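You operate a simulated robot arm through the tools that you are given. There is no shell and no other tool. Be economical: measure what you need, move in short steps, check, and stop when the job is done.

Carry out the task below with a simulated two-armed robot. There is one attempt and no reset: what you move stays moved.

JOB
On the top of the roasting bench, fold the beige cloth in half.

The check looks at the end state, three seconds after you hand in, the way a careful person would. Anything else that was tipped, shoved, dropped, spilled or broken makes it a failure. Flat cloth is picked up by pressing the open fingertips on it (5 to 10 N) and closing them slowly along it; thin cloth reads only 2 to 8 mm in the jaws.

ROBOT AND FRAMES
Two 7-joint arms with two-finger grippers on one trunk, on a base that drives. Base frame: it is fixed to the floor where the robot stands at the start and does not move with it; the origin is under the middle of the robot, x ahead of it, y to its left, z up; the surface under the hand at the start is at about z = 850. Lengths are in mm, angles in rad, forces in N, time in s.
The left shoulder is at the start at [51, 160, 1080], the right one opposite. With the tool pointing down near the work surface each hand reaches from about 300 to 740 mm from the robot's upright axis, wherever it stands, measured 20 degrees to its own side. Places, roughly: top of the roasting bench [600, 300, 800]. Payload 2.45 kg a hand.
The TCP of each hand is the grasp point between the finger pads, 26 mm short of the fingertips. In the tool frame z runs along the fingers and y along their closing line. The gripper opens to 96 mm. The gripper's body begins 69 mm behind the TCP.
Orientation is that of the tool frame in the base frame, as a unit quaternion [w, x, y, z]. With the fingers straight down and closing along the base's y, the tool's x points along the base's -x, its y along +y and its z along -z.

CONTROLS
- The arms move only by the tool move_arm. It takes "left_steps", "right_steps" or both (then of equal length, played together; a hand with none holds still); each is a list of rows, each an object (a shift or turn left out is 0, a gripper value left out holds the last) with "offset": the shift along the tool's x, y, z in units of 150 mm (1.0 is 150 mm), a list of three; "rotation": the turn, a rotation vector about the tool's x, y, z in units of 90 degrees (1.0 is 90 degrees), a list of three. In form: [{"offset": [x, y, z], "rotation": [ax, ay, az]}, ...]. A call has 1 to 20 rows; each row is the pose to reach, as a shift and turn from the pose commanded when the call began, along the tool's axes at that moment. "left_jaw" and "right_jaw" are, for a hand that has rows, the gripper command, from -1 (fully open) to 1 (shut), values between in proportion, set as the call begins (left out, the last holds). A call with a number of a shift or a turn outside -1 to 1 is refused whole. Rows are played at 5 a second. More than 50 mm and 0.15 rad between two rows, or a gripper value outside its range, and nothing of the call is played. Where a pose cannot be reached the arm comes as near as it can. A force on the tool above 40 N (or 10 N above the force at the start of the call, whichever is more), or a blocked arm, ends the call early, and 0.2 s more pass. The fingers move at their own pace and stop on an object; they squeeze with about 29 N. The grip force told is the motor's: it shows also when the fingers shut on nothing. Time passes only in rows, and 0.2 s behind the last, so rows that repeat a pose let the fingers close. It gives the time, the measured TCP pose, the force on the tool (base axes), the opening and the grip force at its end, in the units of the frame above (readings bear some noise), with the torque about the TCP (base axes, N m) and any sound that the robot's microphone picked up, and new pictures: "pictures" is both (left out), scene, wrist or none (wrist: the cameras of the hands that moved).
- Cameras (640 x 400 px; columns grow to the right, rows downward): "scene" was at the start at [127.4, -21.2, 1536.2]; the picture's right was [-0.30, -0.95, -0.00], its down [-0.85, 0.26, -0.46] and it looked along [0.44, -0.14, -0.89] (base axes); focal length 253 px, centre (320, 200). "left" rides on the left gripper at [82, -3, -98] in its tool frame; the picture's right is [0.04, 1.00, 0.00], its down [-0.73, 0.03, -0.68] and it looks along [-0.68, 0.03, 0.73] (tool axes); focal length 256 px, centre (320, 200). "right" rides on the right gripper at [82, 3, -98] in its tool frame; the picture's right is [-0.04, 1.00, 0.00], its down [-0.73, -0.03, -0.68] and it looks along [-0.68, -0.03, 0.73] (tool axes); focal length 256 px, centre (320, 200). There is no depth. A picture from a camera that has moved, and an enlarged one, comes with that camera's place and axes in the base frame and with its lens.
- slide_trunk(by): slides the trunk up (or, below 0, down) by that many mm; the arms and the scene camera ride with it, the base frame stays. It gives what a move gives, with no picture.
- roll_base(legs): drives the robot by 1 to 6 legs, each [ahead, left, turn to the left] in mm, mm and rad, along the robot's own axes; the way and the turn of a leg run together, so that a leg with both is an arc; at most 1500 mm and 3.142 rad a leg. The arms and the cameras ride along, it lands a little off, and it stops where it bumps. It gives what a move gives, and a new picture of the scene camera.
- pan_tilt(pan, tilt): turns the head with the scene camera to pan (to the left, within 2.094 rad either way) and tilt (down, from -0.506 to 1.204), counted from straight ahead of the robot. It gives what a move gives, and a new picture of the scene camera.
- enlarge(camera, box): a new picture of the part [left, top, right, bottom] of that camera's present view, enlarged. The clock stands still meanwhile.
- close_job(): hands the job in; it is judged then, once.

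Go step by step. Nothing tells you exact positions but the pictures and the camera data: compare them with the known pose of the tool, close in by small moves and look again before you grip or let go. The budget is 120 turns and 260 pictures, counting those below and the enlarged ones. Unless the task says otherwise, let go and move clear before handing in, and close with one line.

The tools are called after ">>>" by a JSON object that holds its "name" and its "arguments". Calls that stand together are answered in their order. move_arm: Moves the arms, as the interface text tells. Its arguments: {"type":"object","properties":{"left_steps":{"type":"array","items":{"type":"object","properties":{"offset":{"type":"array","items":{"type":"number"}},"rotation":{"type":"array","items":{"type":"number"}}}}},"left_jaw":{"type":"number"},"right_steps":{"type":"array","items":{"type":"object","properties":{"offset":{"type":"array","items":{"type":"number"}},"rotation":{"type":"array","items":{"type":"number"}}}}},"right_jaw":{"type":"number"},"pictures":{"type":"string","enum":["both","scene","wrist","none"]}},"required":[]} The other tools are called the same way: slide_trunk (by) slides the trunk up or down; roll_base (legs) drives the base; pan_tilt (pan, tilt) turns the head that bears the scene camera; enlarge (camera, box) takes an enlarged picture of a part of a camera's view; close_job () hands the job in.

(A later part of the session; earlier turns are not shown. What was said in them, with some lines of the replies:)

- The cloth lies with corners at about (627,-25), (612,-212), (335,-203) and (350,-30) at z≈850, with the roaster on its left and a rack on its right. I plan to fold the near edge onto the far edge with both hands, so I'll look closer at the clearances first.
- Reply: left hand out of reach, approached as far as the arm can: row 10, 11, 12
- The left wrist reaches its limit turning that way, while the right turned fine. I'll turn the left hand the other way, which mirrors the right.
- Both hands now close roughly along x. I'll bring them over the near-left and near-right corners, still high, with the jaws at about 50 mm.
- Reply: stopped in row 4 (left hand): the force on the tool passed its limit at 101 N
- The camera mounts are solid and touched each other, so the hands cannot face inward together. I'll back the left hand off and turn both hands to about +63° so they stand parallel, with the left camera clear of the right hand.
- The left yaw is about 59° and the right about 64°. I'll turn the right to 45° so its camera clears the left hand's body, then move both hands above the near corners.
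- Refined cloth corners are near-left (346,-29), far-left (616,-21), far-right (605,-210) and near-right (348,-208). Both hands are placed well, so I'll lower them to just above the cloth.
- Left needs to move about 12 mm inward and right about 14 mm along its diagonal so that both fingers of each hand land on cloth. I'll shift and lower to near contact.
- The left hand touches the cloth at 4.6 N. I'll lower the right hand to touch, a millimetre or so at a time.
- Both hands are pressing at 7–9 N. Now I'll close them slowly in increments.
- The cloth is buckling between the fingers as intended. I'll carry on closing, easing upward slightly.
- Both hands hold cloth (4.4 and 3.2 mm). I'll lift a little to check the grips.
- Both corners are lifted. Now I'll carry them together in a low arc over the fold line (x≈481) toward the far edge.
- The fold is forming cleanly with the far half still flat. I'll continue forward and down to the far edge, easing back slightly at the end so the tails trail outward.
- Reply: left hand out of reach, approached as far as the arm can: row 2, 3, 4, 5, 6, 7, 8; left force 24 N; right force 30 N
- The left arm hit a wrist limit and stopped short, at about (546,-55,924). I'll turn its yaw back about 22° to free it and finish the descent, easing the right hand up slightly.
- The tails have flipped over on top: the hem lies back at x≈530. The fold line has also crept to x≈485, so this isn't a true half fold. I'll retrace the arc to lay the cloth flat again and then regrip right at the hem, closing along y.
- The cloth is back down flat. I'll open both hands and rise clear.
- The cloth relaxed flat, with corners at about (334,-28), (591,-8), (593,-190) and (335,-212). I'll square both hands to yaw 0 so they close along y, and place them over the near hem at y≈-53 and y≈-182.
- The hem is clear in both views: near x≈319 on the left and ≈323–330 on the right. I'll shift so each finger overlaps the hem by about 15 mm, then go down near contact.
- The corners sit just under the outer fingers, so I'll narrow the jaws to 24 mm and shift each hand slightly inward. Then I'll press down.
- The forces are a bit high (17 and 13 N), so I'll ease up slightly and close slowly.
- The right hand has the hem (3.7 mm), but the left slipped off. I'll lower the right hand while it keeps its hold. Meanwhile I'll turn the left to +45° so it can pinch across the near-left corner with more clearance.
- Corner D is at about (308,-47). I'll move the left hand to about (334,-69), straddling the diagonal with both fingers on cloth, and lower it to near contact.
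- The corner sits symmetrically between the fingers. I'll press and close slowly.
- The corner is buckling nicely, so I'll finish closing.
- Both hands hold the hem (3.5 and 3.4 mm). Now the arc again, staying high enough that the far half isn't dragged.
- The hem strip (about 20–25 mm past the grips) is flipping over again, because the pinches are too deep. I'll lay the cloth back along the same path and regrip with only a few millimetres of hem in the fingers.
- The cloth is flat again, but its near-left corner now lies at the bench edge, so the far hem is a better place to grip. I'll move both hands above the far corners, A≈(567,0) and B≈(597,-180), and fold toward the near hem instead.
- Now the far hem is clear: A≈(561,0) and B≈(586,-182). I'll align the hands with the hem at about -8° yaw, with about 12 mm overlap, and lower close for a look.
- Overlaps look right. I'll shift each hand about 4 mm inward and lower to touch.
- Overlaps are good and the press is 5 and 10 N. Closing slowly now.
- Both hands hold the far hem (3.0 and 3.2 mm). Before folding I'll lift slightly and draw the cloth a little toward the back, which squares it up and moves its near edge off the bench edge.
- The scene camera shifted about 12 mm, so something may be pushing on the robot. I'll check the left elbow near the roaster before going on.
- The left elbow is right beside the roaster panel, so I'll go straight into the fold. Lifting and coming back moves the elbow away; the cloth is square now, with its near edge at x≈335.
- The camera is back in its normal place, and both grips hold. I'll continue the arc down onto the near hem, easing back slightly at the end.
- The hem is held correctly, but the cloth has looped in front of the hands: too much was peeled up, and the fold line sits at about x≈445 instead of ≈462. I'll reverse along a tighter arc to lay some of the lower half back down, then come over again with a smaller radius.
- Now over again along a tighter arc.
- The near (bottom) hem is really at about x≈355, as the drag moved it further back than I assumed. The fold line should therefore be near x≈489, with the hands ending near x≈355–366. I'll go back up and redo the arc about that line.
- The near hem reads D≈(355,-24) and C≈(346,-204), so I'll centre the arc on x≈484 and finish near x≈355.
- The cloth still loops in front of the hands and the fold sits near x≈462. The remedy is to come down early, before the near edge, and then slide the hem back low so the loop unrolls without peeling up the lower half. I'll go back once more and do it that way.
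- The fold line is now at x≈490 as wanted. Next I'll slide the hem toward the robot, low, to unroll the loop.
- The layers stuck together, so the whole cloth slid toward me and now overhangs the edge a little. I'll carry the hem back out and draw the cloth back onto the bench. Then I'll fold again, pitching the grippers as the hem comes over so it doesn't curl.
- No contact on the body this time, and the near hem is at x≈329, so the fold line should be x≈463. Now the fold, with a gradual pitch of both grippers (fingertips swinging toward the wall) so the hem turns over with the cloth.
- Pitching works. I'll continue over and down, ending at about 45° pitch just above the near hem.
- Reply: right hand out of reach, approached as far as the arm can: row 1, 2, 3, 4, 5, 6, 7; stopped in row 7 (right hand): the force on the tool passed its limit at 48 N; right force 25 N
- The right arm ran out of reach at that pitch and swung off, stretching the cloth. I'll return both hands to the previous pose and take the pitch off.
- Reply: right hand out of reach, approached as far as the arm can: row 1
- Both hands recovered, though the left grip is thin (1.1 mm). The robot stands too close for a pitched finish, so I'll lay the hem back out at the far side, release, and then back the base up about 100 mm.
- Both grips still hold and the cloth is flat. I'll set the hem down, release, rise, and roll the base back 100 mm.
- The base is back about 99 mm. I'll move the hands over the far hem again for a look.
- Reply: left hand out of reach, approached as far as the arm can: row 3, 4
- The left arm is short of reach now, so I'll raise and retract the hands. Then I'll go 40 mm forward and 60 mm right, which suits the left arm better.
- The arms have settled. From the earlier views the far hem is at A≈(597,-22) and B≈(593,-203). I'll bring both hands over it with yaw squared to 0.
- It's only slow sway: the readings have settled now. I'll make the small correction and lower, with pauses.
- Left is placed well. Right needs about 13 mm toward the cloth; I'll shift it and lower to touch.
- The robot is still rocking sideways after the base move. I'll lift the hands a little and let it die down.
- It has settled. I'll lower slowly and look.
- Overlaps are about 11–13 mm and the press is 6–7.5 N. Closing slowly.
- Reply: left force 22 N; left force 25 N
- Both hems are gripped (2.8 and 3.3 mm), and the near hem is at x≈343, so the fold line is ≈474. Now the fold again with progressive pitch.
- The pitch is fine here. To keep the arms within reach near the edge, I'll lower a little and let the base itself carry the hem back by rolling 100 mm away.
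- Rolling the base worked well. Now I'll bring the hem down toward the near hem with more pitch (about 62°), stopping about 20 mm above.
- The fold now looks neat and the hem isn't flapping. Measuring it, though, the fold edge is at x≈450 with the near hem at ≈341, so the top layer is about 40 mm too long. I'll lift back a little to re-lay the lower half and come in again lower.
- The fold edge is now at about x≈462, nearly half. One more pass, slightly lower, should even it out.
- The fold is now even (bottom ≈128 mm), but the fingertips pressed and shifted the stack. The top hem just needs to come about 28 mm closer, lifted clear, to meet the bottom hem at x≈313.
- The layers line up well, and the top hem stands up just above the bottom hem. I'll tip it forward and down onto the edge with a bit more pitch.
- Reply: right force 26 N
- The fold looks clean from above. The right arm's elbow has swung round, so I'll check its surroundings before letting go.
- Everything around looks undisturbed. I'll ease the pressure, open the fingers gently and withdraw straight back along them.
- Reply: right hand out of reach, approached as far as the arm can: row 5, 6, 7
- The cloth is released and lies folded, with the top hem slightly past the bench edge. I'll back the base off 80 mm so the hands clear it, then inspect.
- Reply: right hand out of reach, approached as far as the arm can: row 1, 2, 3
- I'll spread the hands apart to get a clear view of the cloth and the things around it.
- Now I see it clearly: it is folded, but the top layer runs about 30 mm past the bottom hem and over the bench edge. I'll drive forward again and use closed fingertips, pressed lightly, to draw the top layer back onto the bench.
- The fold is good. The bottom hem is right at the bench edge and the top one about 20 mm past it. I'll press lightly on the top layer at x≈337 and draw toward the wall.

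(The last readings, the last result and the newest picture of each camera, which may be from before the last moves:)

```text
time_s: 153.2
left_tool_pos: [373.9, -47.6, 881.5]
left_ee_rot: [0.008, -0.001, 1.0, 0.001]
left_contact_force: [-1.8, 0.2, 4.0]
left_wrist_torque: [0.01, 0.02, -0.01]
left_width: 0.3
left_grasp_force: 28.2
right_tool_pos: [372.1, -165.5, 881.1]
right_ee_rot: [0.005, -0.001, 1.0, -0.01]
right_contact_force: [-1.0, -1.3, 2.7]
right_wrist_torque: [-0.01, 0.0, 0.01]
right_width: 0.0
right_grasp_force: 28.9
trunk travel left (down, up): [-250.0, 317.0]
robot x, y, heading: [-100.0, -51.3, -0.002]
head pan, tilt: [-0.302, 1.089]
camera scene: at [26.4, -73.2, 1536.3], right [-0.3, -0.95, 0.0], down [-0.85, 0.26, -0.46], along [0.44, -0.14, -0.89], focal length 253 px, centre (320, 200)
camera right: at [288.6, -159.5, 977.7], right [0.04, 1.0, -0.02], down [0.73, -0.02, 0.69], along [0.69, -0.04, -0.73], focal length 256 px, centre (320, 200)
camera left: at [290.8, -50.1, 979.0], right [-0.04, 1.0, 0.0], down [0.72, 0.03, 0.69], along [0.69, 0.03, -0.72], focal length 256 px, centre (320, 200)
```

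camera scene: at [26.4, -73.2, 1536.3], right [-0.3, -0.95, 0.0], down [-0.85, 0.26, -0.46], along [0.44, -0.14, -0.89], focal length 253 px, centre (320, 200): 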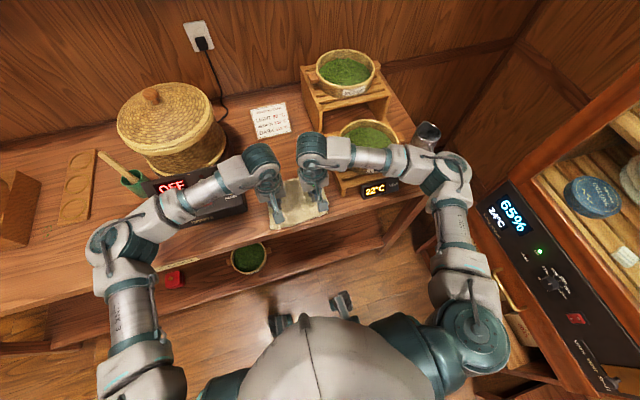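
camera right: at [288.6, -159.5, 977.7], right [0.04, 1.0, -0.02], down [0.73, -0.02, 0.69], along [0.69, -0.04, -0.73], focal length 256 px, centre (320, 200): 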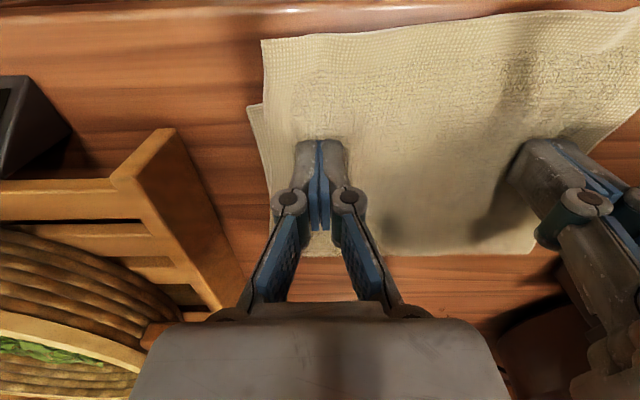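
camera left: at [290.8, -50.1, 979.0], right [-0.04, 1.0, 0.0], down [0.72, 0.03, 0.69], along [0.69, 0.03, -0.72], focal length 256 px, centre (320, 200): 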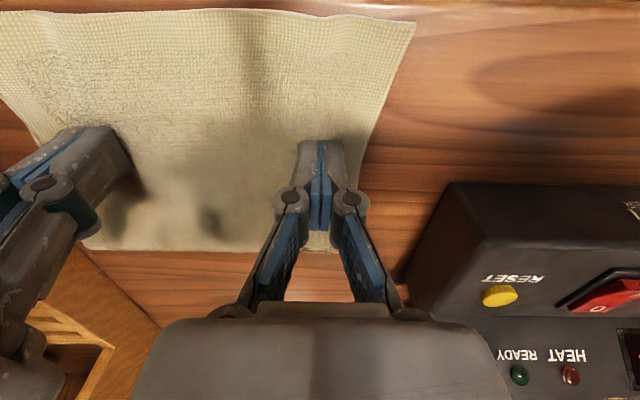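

Pressing moved the whole stack 35 mm back onto the bench; the top hem now overshoots as single cloth at x≈310–343. I'll draw it 20 mm more and lift off. Then I'll move the hands over the overshooting hem to regrip it and re-lay the top layer.

>>> {"name": "move_arm", "arguments": {"left_steps": [{"offset": [-0.05, 0, 0.003]}, {"offset": [-0.1, 0, 0.003]}, {"offset": [-0.14, 0, 0.003]}, {"offset": [-0.14, 0, -0.1]}, {"offset": [-0.1, 0, -0.3]}, {"offset": [0.15, 0, -0.35]}, {"offset": [0.35, 0, -0.35]}, {"offset": [0.35, 0, -0.35]}], "right_steps": [{"offset": [-0.05, 0, 0.003]}, {"offset": [-0.1, 0, 0.003]}, {"offset": [-0.14, 0, 0.003]}, {"offset": [-0.14, 0, -0.1]}, {"offset": [-0.1, 0, -0.3]}, {"offset": [0.15, 0, -0.35]}, {"offset": [0.35, 0, -0.35]}, {"offset": [0.35, 0, -0.35]}], "pictures": "none"}}

>>> {"name": "move_arm", "arguments": {"left_steps": [{"offset": [0, 0, 0]}, {"offset": [0, 0, 0.05]}, {"offset": [0, 0, 0.05]}], "right_steps": [{"offset": [0, 0, 0]}, {"offset": [0, 0, 0.05]}, {"offset": [0, 0, 0.05]}], "left_jaw": 0.4, "right_jaw": 0.4, "pictures": "wrist"}}

```text
time_s: 155.0
left_tool_pos: [322.7, -46.9, 934.0]
left_ee_rot: [0.005, -0.001, 1.0, 0.002]
left_contact_force: [0.1, 1.1, -0.4]
left_wrist_torque: [0.01, -0.03, 0.01]
left_width: 0.0
left_grasp_force: 28.3
right_tool_pos: [318.9, -165.2, 933.5]
right_ee_rot: [0.004, 0.0, 1.0, -0.01]
right_contact_force: [-0.2, 0.7, 0.1]
right_wrist_torque: [-0.02, -0.02, 0.02]
right_width: 0.1
right_grasp_force: 28.4
trunk travel left (down, up): [-250.0, 317.0]
robot x, y, heading: [-99.0, -53.6, 0.001]
head pan, tilt: [-0.302, 1.089]
```

```text
time_s: 155.8
left_tool_pos: [321.9, -47.0, 925.9]
left_ee_rot: [0.006, -0.001, 1.0, 0.002]
left_contact_force: [-1.1, 0.9, -0.9]
left_wrist_torque: [-0.03, 0.0, 0.03]
left_width: 28.6
left_grasp_force: 0.1
right_tool_pos: [318.3, -165.6, 925.7]
right_ee_rot: [0.004, 0.001, 1.0, -0.011]
right_contact_force: [-0.3, -0.5, 0.4]
right_wrist_torque: [0.01, 0.01, -0.01]
right_width: 28.7
right_grasp_force: 0.0
trunk travel left (down, up): [-250.0, 317.0]
robot x, y, heading: [-102.9, -53.6, 0.001]
head pan, tilt: [-0.302, 1.089]
camera right: at [235.8, -160.3, 1022.8], right [0.04, 1.0, -0.02], down [0.73, -0.02, 0.69], along [0.68, -0.04, -0.73], focal length 256 px, centre (320, 200)
camera left: at [238.6, -51.0, 1023.6], right [-0.04, 1.0, 0.0], down [0.72, 0.03, 0.69], along [0.69, 0.03, -0.72], focal length 256 px, centre (320, 200)
```

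right: 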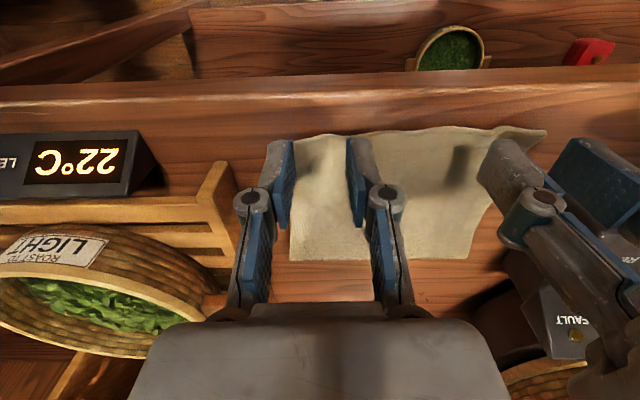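
left: 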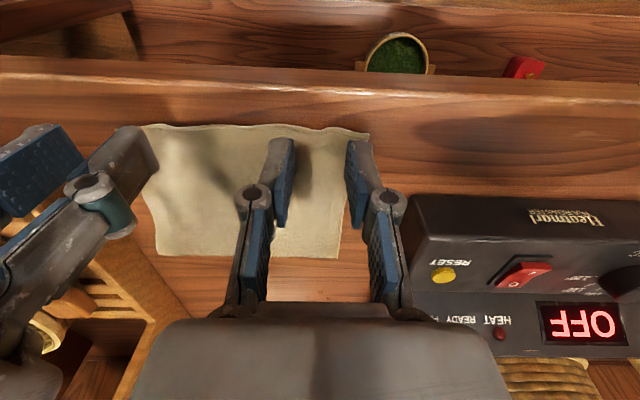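

>>> {"name": "move_arm", "arguments": {"left_steps": [{"offset": [-0.06, 0, 0.05]}, {"offset": [-0.06, 0, 0.15]}, {"offset": [-0.06, 0, 0.25]}, {"offset": [-0.06, 0, 0.285]}, {"offset": [-0.06, 0, 0.285]}], "right_steps": [{"offset": [-0.08, 0.04, 0.05]}, {"offset": [-0.08, 0.04, 0.15]}, {"offset": [-0.08, 0.04, 0.25]}, {"offset": [-0.08, 0.04, 0.285]}, {"offset": [-0.08, 0.04, 0.285]}], "pictures": "wrist"}}

```text
time_s: 157.0
left_tool_pos: [332.5, -47.6, 882.5]
left_ee_rot: [0.007, -0.001, 1.0, 0.001]
left_contact_force: [0.2, 0.1, 0.3]
left_wrist_torque: [0.02, -0.02, 0.01]
left_width: 28.8
left_grasp_force: 0.0
right_tool_pos: [331.1, -160.8, 882.6]
right_ee_rot: [0.004, 0.0, 1.0, -0.011]
right_contact_force: [0.2, 0.3, 0.1]
right_wrist_torque: [0.0, -0.01, -0.02]
right_width: 28.7
right_grasp_force: 0.1
trunk travel left (down, up): [-250.0, 317.0]
robot x, y, heading: [-99.2, -54.7, -0.001]
head pan, tilt: [-0.302, 1.089]
camera right: at [247.6, -154.6, 979.2], right [0.04, 1.0, -0.02], down [0.73, -0.02, 0.69], along [0.68, -0.04, -0.73], focal length 256 px, centre (320, 200)
camera left: at [247.1, -50.3, 980.1], right [-0.04, 1.0, 0.0], down [0.72, 0.03, 0.69], along [0.69, 0.03, -0.73], focal length 256 px, centre (320, 200)
```

right: 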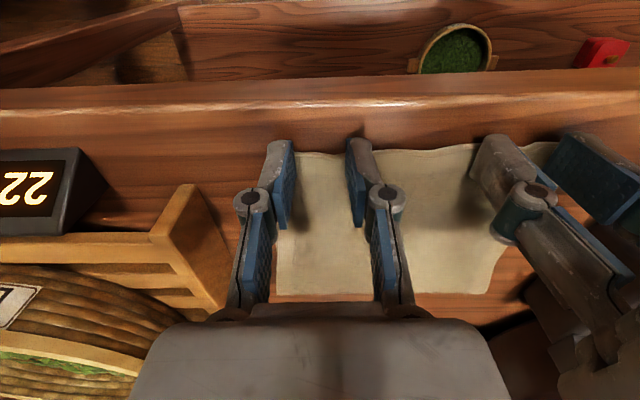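
left: 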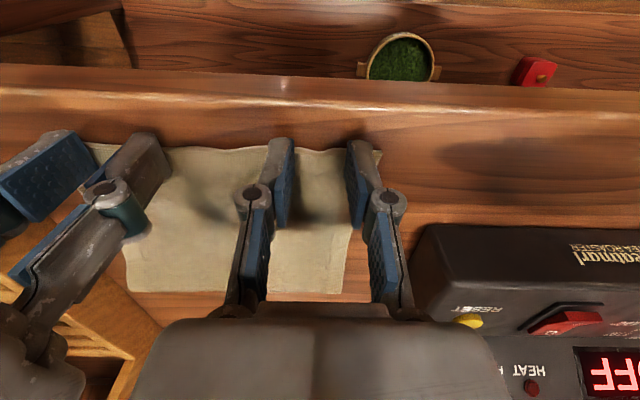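

Both fingers overlap the hem by about 12 mm. Pressing and closing slowly.

>>> {"name": "move_arm", "arguments": {"left_steps": [{"offset": [0, 0, 0.012]}, {"offset": [0, 0, 0.022]}, {"offset": [0, 0, 0.022]}], "right_steps": [{"offset": [0, 0, 0.012]}, {"offset": [0, 0, 0.026]}, {"offset": [0, 0, 0.026]}], "pictures": "none"}}

```text
time_s: 157.8
left_tool_pos: [330.5, -48.4, 879.4]
left_ee_rot: [0.007, -0.001, 1.0, 0.001]
left_contact_force: [-1.1, -0.9, 3.3]
left_wrist_torque: [-0.04, -0.01, -0.02]
left_width: 28.9
left_grasp_force: 0.1
right_tool_pos: [330.5, -159.1, 879.1]
right_ee_rot: [0.005, -0.001, 1.0, -0.01]
right_contact_force: [1.7, -1.3, 2.9]
right_wrist_torque: [0.0, -0.02, 0.01]
right_width: 28.7
right_grasp_force: 0.0
trunk travel left (down, up): [-250.0, 317.0]
robot x, y, heading: [-101.9, -54.7, -0.0]
head pan, tilt: [-0.302, 1.089]
```

>>> {"name": "move_arm", "arguments": {"left_steps": [{"offset": [0, 0, 0.008]}, {"offset": [0, 0, 0.008]}], "right_steps": [{"offset": [0, 0, 0.009]}, {"offset": [0, 0, 0.009]}], "left_jaw": 0.52, "right_jaw": 0.52, "pictures": "none"}}

>>> {"name": "move_arm", "arguments": {"left_steps": [{"offset": [0, 0, 0]}, {"offset": [0, 0, 0]}], "right_steps": [{"offset": [0, 0, 0]}, {"offset": [0, 0, 0]}], "left_jaw": 0.64, "right_jaw": 0.64, "pictures": "none"}}

>>> {"name": "move_arm", "arguments": {"left_steps": [{"offset": [0, 0, 0]}, {"offset": [0, 0, 0]}], "right_steps": [{"offset": [0, 0, 0]}, {"offset": [0, 0, 0]}], "left_jaw": 0.76, "right_jaw": 0.76, "pictures": "none"}}

>>> {"name": "move_arm", "arguments": {"left_steps": [{"offset": [0, 0, 0]}, {"offset": [0, 0, 0]}], "right_steps": [{"offset": [0, 0, 0]}, {"offset": [0, 0, 0]}], "left_jaw": 0.87, "right_jaw": 0.87, "pictures": "none"}}

>>> {"name": "move_arm", "arguments": {"left_steps": [{"offset": [0, 0, 0]}, {"offset": [0, 0, 0]}, {"offset": [0, 0, 0]}], "right_steps": [{"offset": [0, 0, 0]}, {"offset": [0, 0, 0]}, {"offset": [0, 0, 0]}], "left_jaw": 1, "right_jaw": 1, "pictures": "wrist"}}

```text
time_s: 158.4
left_tool_pos: [331.3, -45.9, 878.4]
left_ee_rot: [0.007, -0.002, 1.0, 0.001]
left_contact_force: [-0.6, -0.1, 7.6]
left_wrist_torque: [-0.06, -0.04, -0.03]
left_width: 22.9
left_grasp_force: 0.0
right_tool_pos: [331.0, -159.5, 880.0]
right_ee_rot: [0.006, 0.0, 1.0, -0.01]
right_contact_force: [1.7, 0.8, 6.9]
right_wrist_torque: [0.08, -0.13, -0.03]
right_width: 23.6
right_grasp_force: 0.1
trunk travel left (down, up): [-250.0, 317.0]
robot x, y, heading: [-101.5, -54.4, -0.001]
head pan, tilt: [-0.302, 1.089]
```

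```text
time_s: 159.0
left_tool_pos: [330.4, -47.5, 878.5]
left_ee_rot: [0.007, -0.002, 1.0, 0.001]
left_contact_force: [0.3, 0.1, 7.6]
left_wrist_torque: [-0.02, -0.03, -0.01]
left_width: 16.7
left_grasp_force: 0.0
right_tool_pos: [331.2, -158.9, 879.7]
right_ee_rot: [0.005, 0.0, 1.0, -0.011]
right_contact_force: [-1.2, 0.0, 7.2]
right_wrist_torque: [0.05, -0.06, -0.02]
right_width: 17.1
right_grasp_force: 0.1
trunk travel left (down, up): [-250.0, 317.0]
robot x, y, heading: [-99.6, -54.3, 0.002]
head pan, tilt: [-0.302, 1.089]
```

```text
time_s: 159.6
left_tool_pos: [330.8, -47.6, 877.5]
left_ee_rot: [0.007, -0.001, 1.0, 0.0]
left_contact_force: [0.3, -2.5, 8.2]
left_wrist_torque: [-0.08, -0.04, -0.02]
left_width: 11.8
left_grasp_force: 0.1
right_tool_pos: [331.0, -159.9, 878.4]
right_ee_rot: [0.004, 0.001, 1.0, -0.01]
right_contact_force: [-0.4, 1.2, 7.4]
right_wrist_torque: [0.08, -0.05, 0.02]
right_width: 11.4
right_grasp_force: 0.1
trunk travel left (down, up): [-250.0, 317.0]
robot x, y, heading: [-98.8, -52.2, -0.002]
head pan, tilt: [-0.302, 1.089]
```

```text
time_s: 160.2
left_tool_pos: [331.3, -48.4, 879.4]
left_ee_rot: [0.007, -0.001, 1.0, 0.001]
left_contact_force: [-0.2, -7.2, 6.8]
left_wrist_torque: [-0.22, 0.01, -0.1]
left_width: 7.2
left_grasp_force: 6.8
right_tool_pos: [331.2, -161.0, 879.4]
right_ee_rot: [0.005, 0.0, 1.0, -0.011]
right_contact_force: [-0.3, 6.9, 5.7]
right_wrist_torque: [0.24, -0.06, 0.06]
right_width: 6.8
right_grasp_force: 6.7
trunk travel left (down, up): [-250.0, 317.0]
robot x, y, heading: [-99.6, -51.9, -0.001]
head pan, tilt: [-0.302, 1.089]
```

```text
time_s: 161.0
left_tool_pos: [331.3, -47.8, 878.3]
left_ee_rot: [0.006, -0.001, 1.0, 0.001]
left_contact_force: [-1.0, -18.0, 6.9]
left_wrist_torque: [-0.48, -0.02, -0.16]
left_width: 4.0
left_grasp_force: 28.8
right_tool_pos: [330.5, -159.5, 879.3]
right_ee_rot: [0.004, -0.001, 1.0, -0.01]
right_contact_force: [0.2, 17.4, 4.1]
right_wrist_torque: [0.46, -0.06, 0.12]
right_width: 3.8
right_grasp_force: 28.6
trunk travel left (down, up): [-250.0, 317.0]
robot x, y, heading: [-99.4, -54.2, -0.002]
head pan, tilt: [-0.302, 1.089]
camera right: at [247.0, -154.1, 974.9], right [0.04, 1.0, -0.02], down [0.73, -0.02, 0.69], along [0.69, -0.04, -0.73], focal length 256 px, centre (320, 200)
camera left: at [247.2, -50.4, 976.3], right [-0.04, 1.0, 0.0], down [0.72, 0.03, 0.69], along [0.69, 0.03, -0.72], focal length 256 px, centre (320, 200)
```

right: 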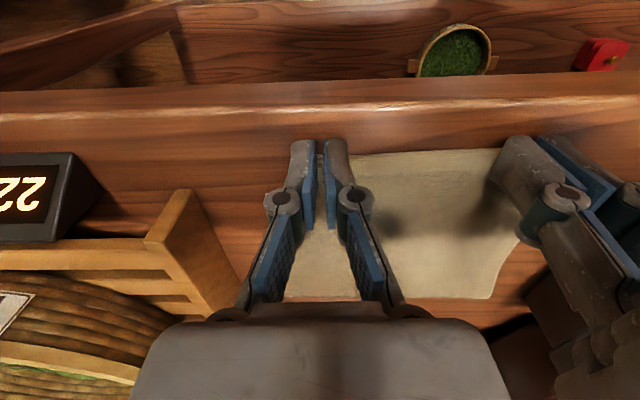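
left: 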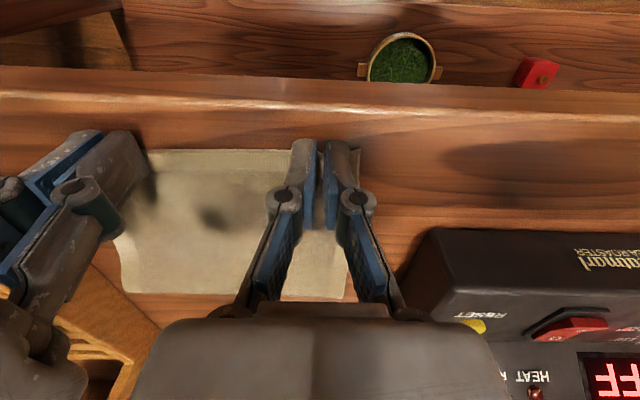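

Both hands hold the hem (4 mm). I'll bring the hands slightly together, carry the hem up past the fold to re-lay the bottom layer, then return low.

>>> {"name": "move_arm", "arguments": {"left_steps": [{"offset": [-0.013, -0.02, -0.12]}, {"offset": [-0.053, -0.02, -0.253]}, {"offset": [-0.133, -0.02, -0.373]}, {"offset": [-0.253, -0.02, -0.467]}, {"offset": [-0.4, -0.02, -0.52]}, {"offset": [-0.567, -0.02, -0.547]}, {"offset": [-0.733, -0.02, -0.547]}, {"offset": [-0.867, -0.02, -0.547]}], "right_steps": [{"offset": [-0.013, 0.02, -0.12]}, {"offset": [-0.053, 0.02, -0.253]}, {"offset": [-0.133, 0.02, -0.373]}, {"offset": [-0.253, 0.02, -0.467]}, {"offset": [-0.4, 0.02, -0.52]}, {"offset": [-0.567, 0.02, -0.547]}, {"offset": [-0.733, 0.02, -0.547]}, {"offset": [-0.867, 0.02, -0.547]}], "pictures": "none"}}

>>> {"name": "move_arm", "arguments": {"left_steps": [{"offset": [-0.1, 0, 0.02]}, {"offset": [-0.2, 0, 0.04]}, {"offset": [-0.267, 0, 0.06]}, {"offset": [-0.267, 0, 0.06]}, {"offset": [-0.267, 0, 0.06]}], "right_steps": [{"offset": [-0.1, 0, 0.02]}, {"offset": [-0.2, 0, 0.04]}, {"offset": [-0.267, 0, 0.06]}, {"offset": [-0.267, 0, 0.06]}, {"offset": [-0.267, 0, 0.06]}], "pictures": "scene"}}

>>> {"name": "move_arm", "arguments": {"left_steps": [{"offset": [0.167, 0, 0.1]}, {"offset": [0.333, 0, 0.153]}, {"offset": [0.5, 0, 0.2]}, {"offset": [0.653, 0, 0.253]}, {"offset": [0.787, 0, 0.3]}, {"offset": [0.88, 0, 0.35]}, {"offset": [0.88, 0, 0.35]}], "right_steps": [{"offset": [0.167, 0, 0.1]}, {"offset": [0.333, 0, 0.153]}, {"offset": [0.5, 0, 0.2]}, {"offset": [0.653, 0, 0.253]}, {"offset": [0.787, 0, 0.3]}, {"offset": [0.88, 0, 0.35]}, {"offset": [0.88, 0, 0.35]}], "pictures": "both"}}

```text
time_s: 162.8
left_tool_pos: [460.3, -50.0, 962.5]
left_ee_rot: [0.005, -0.002, 1.0, 0.002]
left_contact_force: [-0.3, -5.6, 0.4]
left_wrist_torque: [-0.12, 0.0, -0.06]
left_width: 3.1
left_grasp_force: 29.0
right_tool_pos: [461.3, -155.9, 962.1]
right_ee_rot: [0.004, 0.0, 1.0, -0.01]
right_contact_force: [0.4, 5.1, -0.5]
right_wrist_torque: [0.18, 0.02, 0.01]
right_width: 3.5
right_grasp_force: 29.1
trunk travel left (down, up): [-250.0, 317.0]
robot x, y, heading: [-99.1, -55.2, 0.003]
head pan, tilt: [-0.302, 1.089]
```

```text
time_s: 164.0
left_tool_pos: [500.7, -48.9, 954.4]
left_ee_rot: [0.006, -0.001, 1.0, 0.002]
left_contact_force: [0.0, -5.7, 0.2]
left_wrist_torque: [-0.1, 0.01, -0.05]
left_width: 3.3
left_grasp_force: 29.1
right_tool_pos: [501.3, -154.9, 953.3]
right_ee_rot: [0.004, 0.0, 1.0, -0.01]
right_contact_force: [-0.4, 5.5, 0.1]
right_wrist_torque: [0.12, 0.02, 0.06]
right_width: 3.2
right_grasp_force: 29.7
trunk travel left (down, up): [-250.0, 317.0]
robot x, y, heading: [-100.8, -51.5, 0.004]
head pan, tilt: [-0.302, 1.089]
camera scene: at [29.2, -73.3, 1536.0], right [-0.3, -0.95, 0.0], down [-0.85, 0.26, -0.46], along [0.44, -0.14, -0.89], focal length 253 px, centre (320, 200)
```

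scene: 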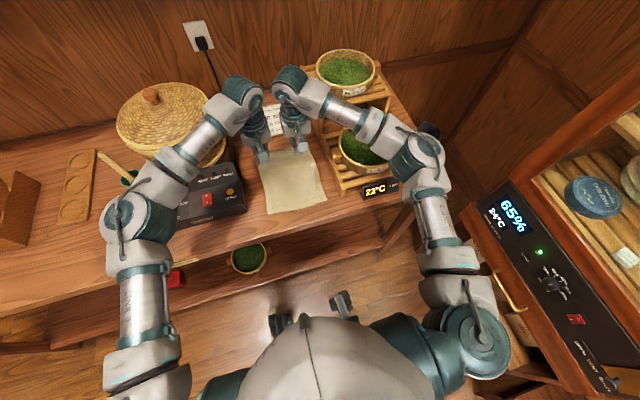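

```text
time_s: 165.6
left_tool_pos: [370.0, -50.9, 900.0]
left_ee_rot: [0.006, -0.002, 1.0, 0.001]
left_contact_force: [0.2, -6.2, 0.0]
left_wrist_torque: [-0.17, 0.01, -0.02]
left_width: 3.3
left_grasp_force: 29.2
right_tool_pos: [367.8, -156.4, 899.0]
right_ee_rot: [0.004, 0.001, 1.0, -0.01]
right_contact_force: [0.9, 5.4, 0.1]
right_wrist_torque: [0.16, 0.0, 0.04]
right_width: 3.2
right_grasp_force: 28.9
trunk travel left (down, up): [-250.0, 317.0]
robot x, y, heading: [-99.1, -50.6, 0.0]
head pan, tilt: [-0.302, 1.089]
camera scene: at [28.1, -73.3, 1536.1], right [-0.3, -0.95, 0.0], down [-0.85, 0.26, -0.46], along [0.44, -0.14, -0.89], focal length 253 px, centre (320, 200)
camera right: at [285.2, -151.2, 994.8], right [0.04, 1.0, -0.02], down [0.73, -0.02, 0.69], along [0.68, -0.04, -0.73], focal length 256 px, centre (320, 200)
camera left: at [285.7, -53.5, 998.0], right [-0.04, 1.0, 0.0], down [0.72, 0.03, 0.69], along [0.69, 0.03, -0.73], focal length 256 px, centre (320, 200)
```

scene: 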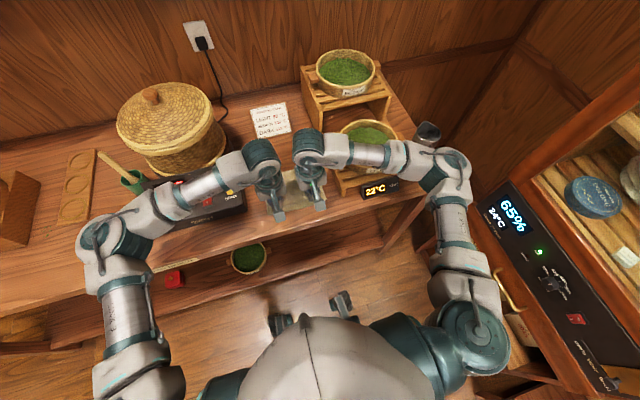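
right: 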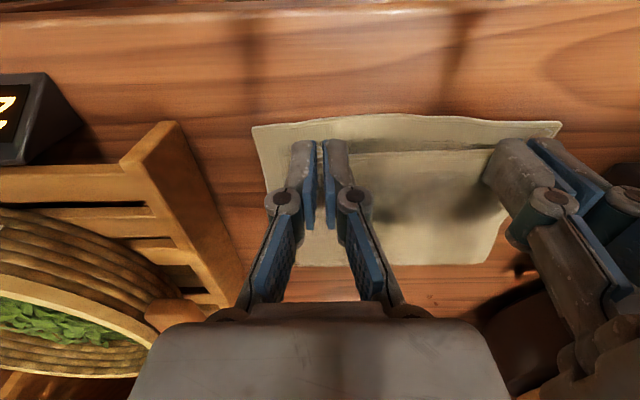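
left: 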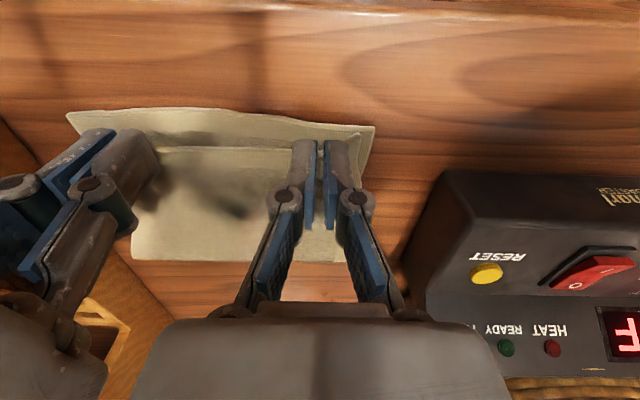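

Now the fold line is at x≈498 with the bottom hem at ≈360, which is almost exactly half. I'll set the top hem down on the bottom hem and release.

>>> {"name": "move_arm", "arguments": {"left_steps": [{"offset": [0.03, 0, 0.04]}, {"offset": [0.055, 0, 0.08]}, {"offset": [0.06, 0, 0.113]}, {"offset": [0.06, 0, 0.113]}], "right_steps": [{"offset": [0.03, 0, 0.04]}, {"offset": [0.05, 0, 0.08]}, {"offset": [0.05, 0, 0.107]}, {"offset": [0.05, 0, 0.107]}], "pictures": "none"}}

>>> {"name": "move_arm", "arguments": {"left_steps": [{"offset": [0, 0, 0]}, {"offset": [0, 0, 0]}, {"offset": [0, 0, -0.1]}, {"offset": [0, 0, -0.3]}, {"offset": [0, 0, -0.5]}, {"offset": [0, 0, -0.6]}], "right_steps": [{"offset": [0, 0, 0]}, {"offset": [0, 0, 0]}, {"offset": [0, 0, -0.1]}, {"offset": [0, 0, -0.3]}, {"offset": [0, 0, -0.5]}, {"offset": [0, 0, -0.6]}], "left_jaw": 0.5, "right_jaw": 0.5, "pictures": "both"}}

```text
time_s: 166.6
left_tool_pos: [361.0, -50.6, 882.8]
left_ee_rot: [0.006, -0.002, 1.0, 0.001]
left_contact_force: [-0.4, -6.2, 2.2]
left_wrist_torque: [-0.15, 0.03, -0.01]
left_width: 3.3
left_grasp_force: 28.8
right_tool_pos: [361.7, -157.3, 883.7]
right_ee_rot: [0.005, 0.0, 1.0, -0.011]
right_contact_force: [-0.9, 5.9, 4.5]
right_wrist_torque: [0.19, -0.02, 0.05]
right_width: 3.1
right_grasp_force: 28.9
trunk travel left (down, up): [-250.0, 317.0]
robot x, y, heading: [-100.3, -55.6, -0.001]
head pan, tilt: [-0.302, 1.089]
```

```text
time_s: 168.0
left_tool_pos: [361.5, -49.9, 972.3]
left_ee_rot: [0.007, -0.002, 1.0, 0.001]
left_contact_force: [-0.2, 0.7, 0.0]
left_wrist_torque: [0.02, 0.01, -0.01]
left_width: 23.7
left_grasp_force: 0.1
right_tool_pos: [361.6, -154.0, 974.4]
right_ee_rot: [0.003, 0.0, 1.0, -0.01]
right_contact_force: [-0.4, 0.4, 0.8]
right_wrist_torque: [0.01, 0.0, 0.02]
right_width: 24.2
right_grasp_force: 0.0
trunk travel left (down, up): [-250.0, 317.0]
robot x, y, heading: [-101.2, -54.2, 0.0]
head pan, tilt: [-0.302, 1.089]
camera scene: at [27.7, -73.2, 1536.1], right [-0.3, -0.95, 0.0], down [-0.85, 0.26, -0.46], along [0.44, -0.14, -0.89], focal length 253 px, centre (320, 200)
camera right: at [277.5, -149.5, 1070.4], right [0.04, 1.0, -0.02], down [0.73, -0.01, 0.68], along [0.68, -0.04, -0.73], focal length 256 px, centre (320, 200)
camera left: at [276.6, -52.4, 1070.1], right [-0.04, 1.0, 0.0], down [0.72, 0.03, 0.69], along [0.69, 0.03, -0.73], focal length 256 px, centre (320, 200)
```

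scene: 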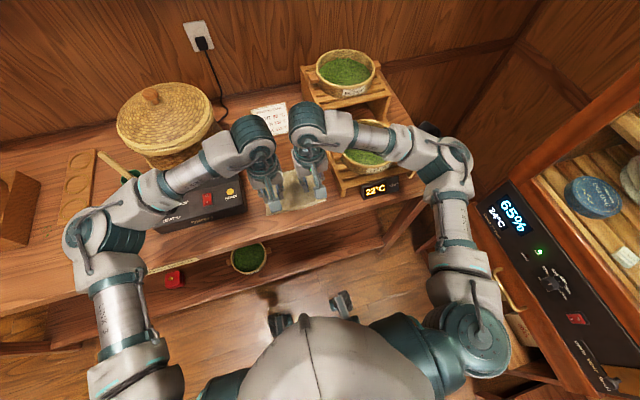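
right: 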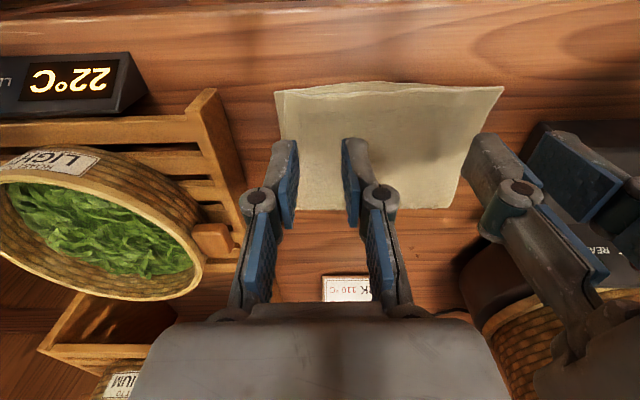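
left: 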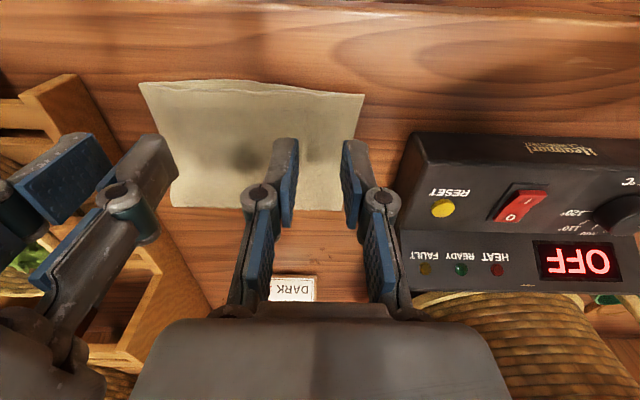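

Excellent: the two hems now coincide within a few millimetres. I'll move the hands clear, up and back, and inspect everything.

>>> {"name": "move_arm", "arguments": {"left_steps": [{"offset": [0, 0.1, -0.15]}, {"offset": [0, 0.25, -0.25]}, {"offset": [0.05, 0.45, -0.3]}, {"offset": [0.1, 0.65, -0.3]}, {"offset": [0.1, 0.8, -0.3]}, {"offset": [0.1, 0.8, -0.3]}], "right_steps": [{"offset": [0, -0.05, -0.15]}, {"offset": [0.02, -0.15, -0.25]}, {"offset": [0.05, -0.3, -0.3]}, {"offset": [0.1, -0.45, -0.3]}, {"offset": [0.1, -0.6, -0.3]}, {"offset": [0.1, -0.6, -0.3]}], "pictures": "none"}}

>>> {"name": "roll_base", "arguments": {"legs": [[-130, 0, 0]]}}

>>> {"name": "enlarge", "arguments": {"camera": "scene", "box": [220, 90, 420, 215]}}

>>> {"name": "enlarge", "arguments": {"camera": "scene", "box": [40, 40, 280, 220]}}

```text
time_s: 169.4
left_tool_pos: [343.1, 68.7, 1017.7]
left_ee_rot: [0.006, -0.002, 1.0, 0.0]
left_contact_force: [0.4, 0.1, -0.4]
left_wrist_torque: [0.01, -0.02, 0.01]
left_width: 23.9
left_grasp_force: 0.0
right_tool_pos: [346.6, -245.2, 1019.9]
right_ee_rot: [0.004, 0.0, 1.0, -0.01]
right_contact_force: [0.2, 0.3, 0.2]
right_wrist_torque: [-0.01, -0.02, 0.01]
right_width: 24.0
right_grasp_force: 0.1
trunk travel left (down, up): [-250.0, 317.0]
robot x, y, heading: [-98.2, -52.7, -0.0]
head pan, tilt: [-0.302, 1.089]
```

```text
time_s: 170.7
left_tool_pos: [214.6, 68.8, 1018.9]
left_ee_rot: [0.006, -0.003, 1.0, 0.002]
left_contact_force: [0.3, -0.1, -0.3]
left_wrist_torque: [0.02, -0.04, 0.0]
left_width: 23.9
left_grasp_force: 0.0
right_tool_pos: [216.5, -244.2, 1020.2]
right_ee_rot: [0.005, -0.001, 1.0, -0.011]
right_contact_force: [0.1, 0.5, -0.8]
right_wrist_torque: [0.01, -0.01, 0.02]
right_width: 23.9
right_grasp_force: 0.0
trunk travel left (down, up): [-250.0, 317.0]
robot x, y, heading: [-228.4, -55.9, 0.0]
head pan, tilt: [-0.302, 1.089]
camera scene: at [-101.4, -72.8, 1536.0], right [-0.3, -0.96, 0.0], down [-0.85, 0.26, -0.46], along [0.44, -0.14, -0.89], focal length 253 px, centre (320, 200)
```

scene: 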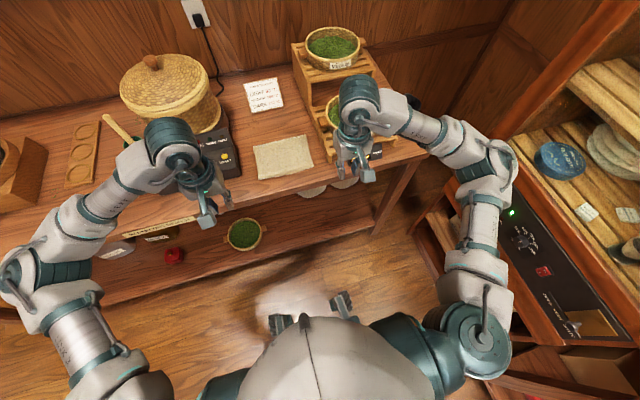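

```text
3.20 times, centred on (320, 152) of scene
camera zoom: at [-101.4, -72.8, 1536.0], right [-0.3, -0.96, 0.0], down [-0.85, 0.26, -0.46], along [0.44, -0.14, -0.89], focal length 809 px, centre (320, 352)
```

zoom: 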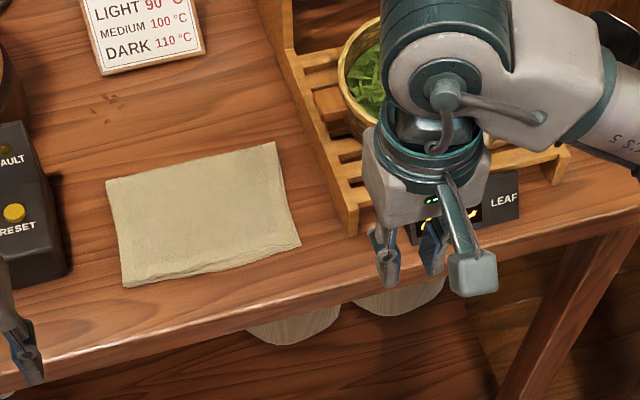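

```text
2.22 times, centred on (160, 130) of scene
camera zoom: at [-101.4, -72.8, 1536.0], right [-0.3, -0.96, 0.0], down [-0.85, 0.26, -0.46], along [0.44, -0.14, -0.89], focal length 562 px, centre (676, 356)
```

zoom: 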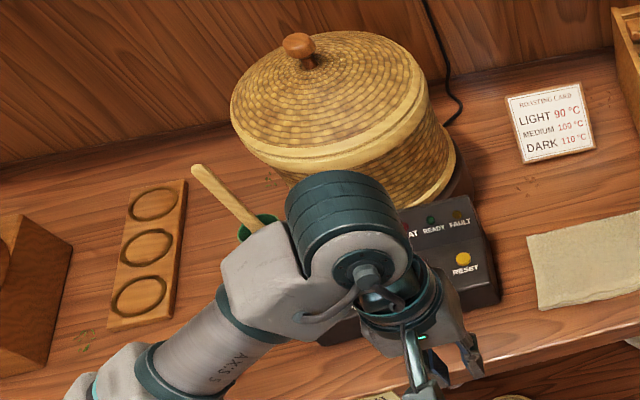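

The cloth lies neatly folded in half, both hems matching, and everything around it stands as it did. The hands are empty and clear, so I'm handing in.

>>> {"name": "close_job", "arguments": {}}

```text
The job is handed in.
```

The beige cloth is folded in half on top of the roasting bench. Its two short edges meet within a few millimetres, and nothing else looks moved in the last pictures.
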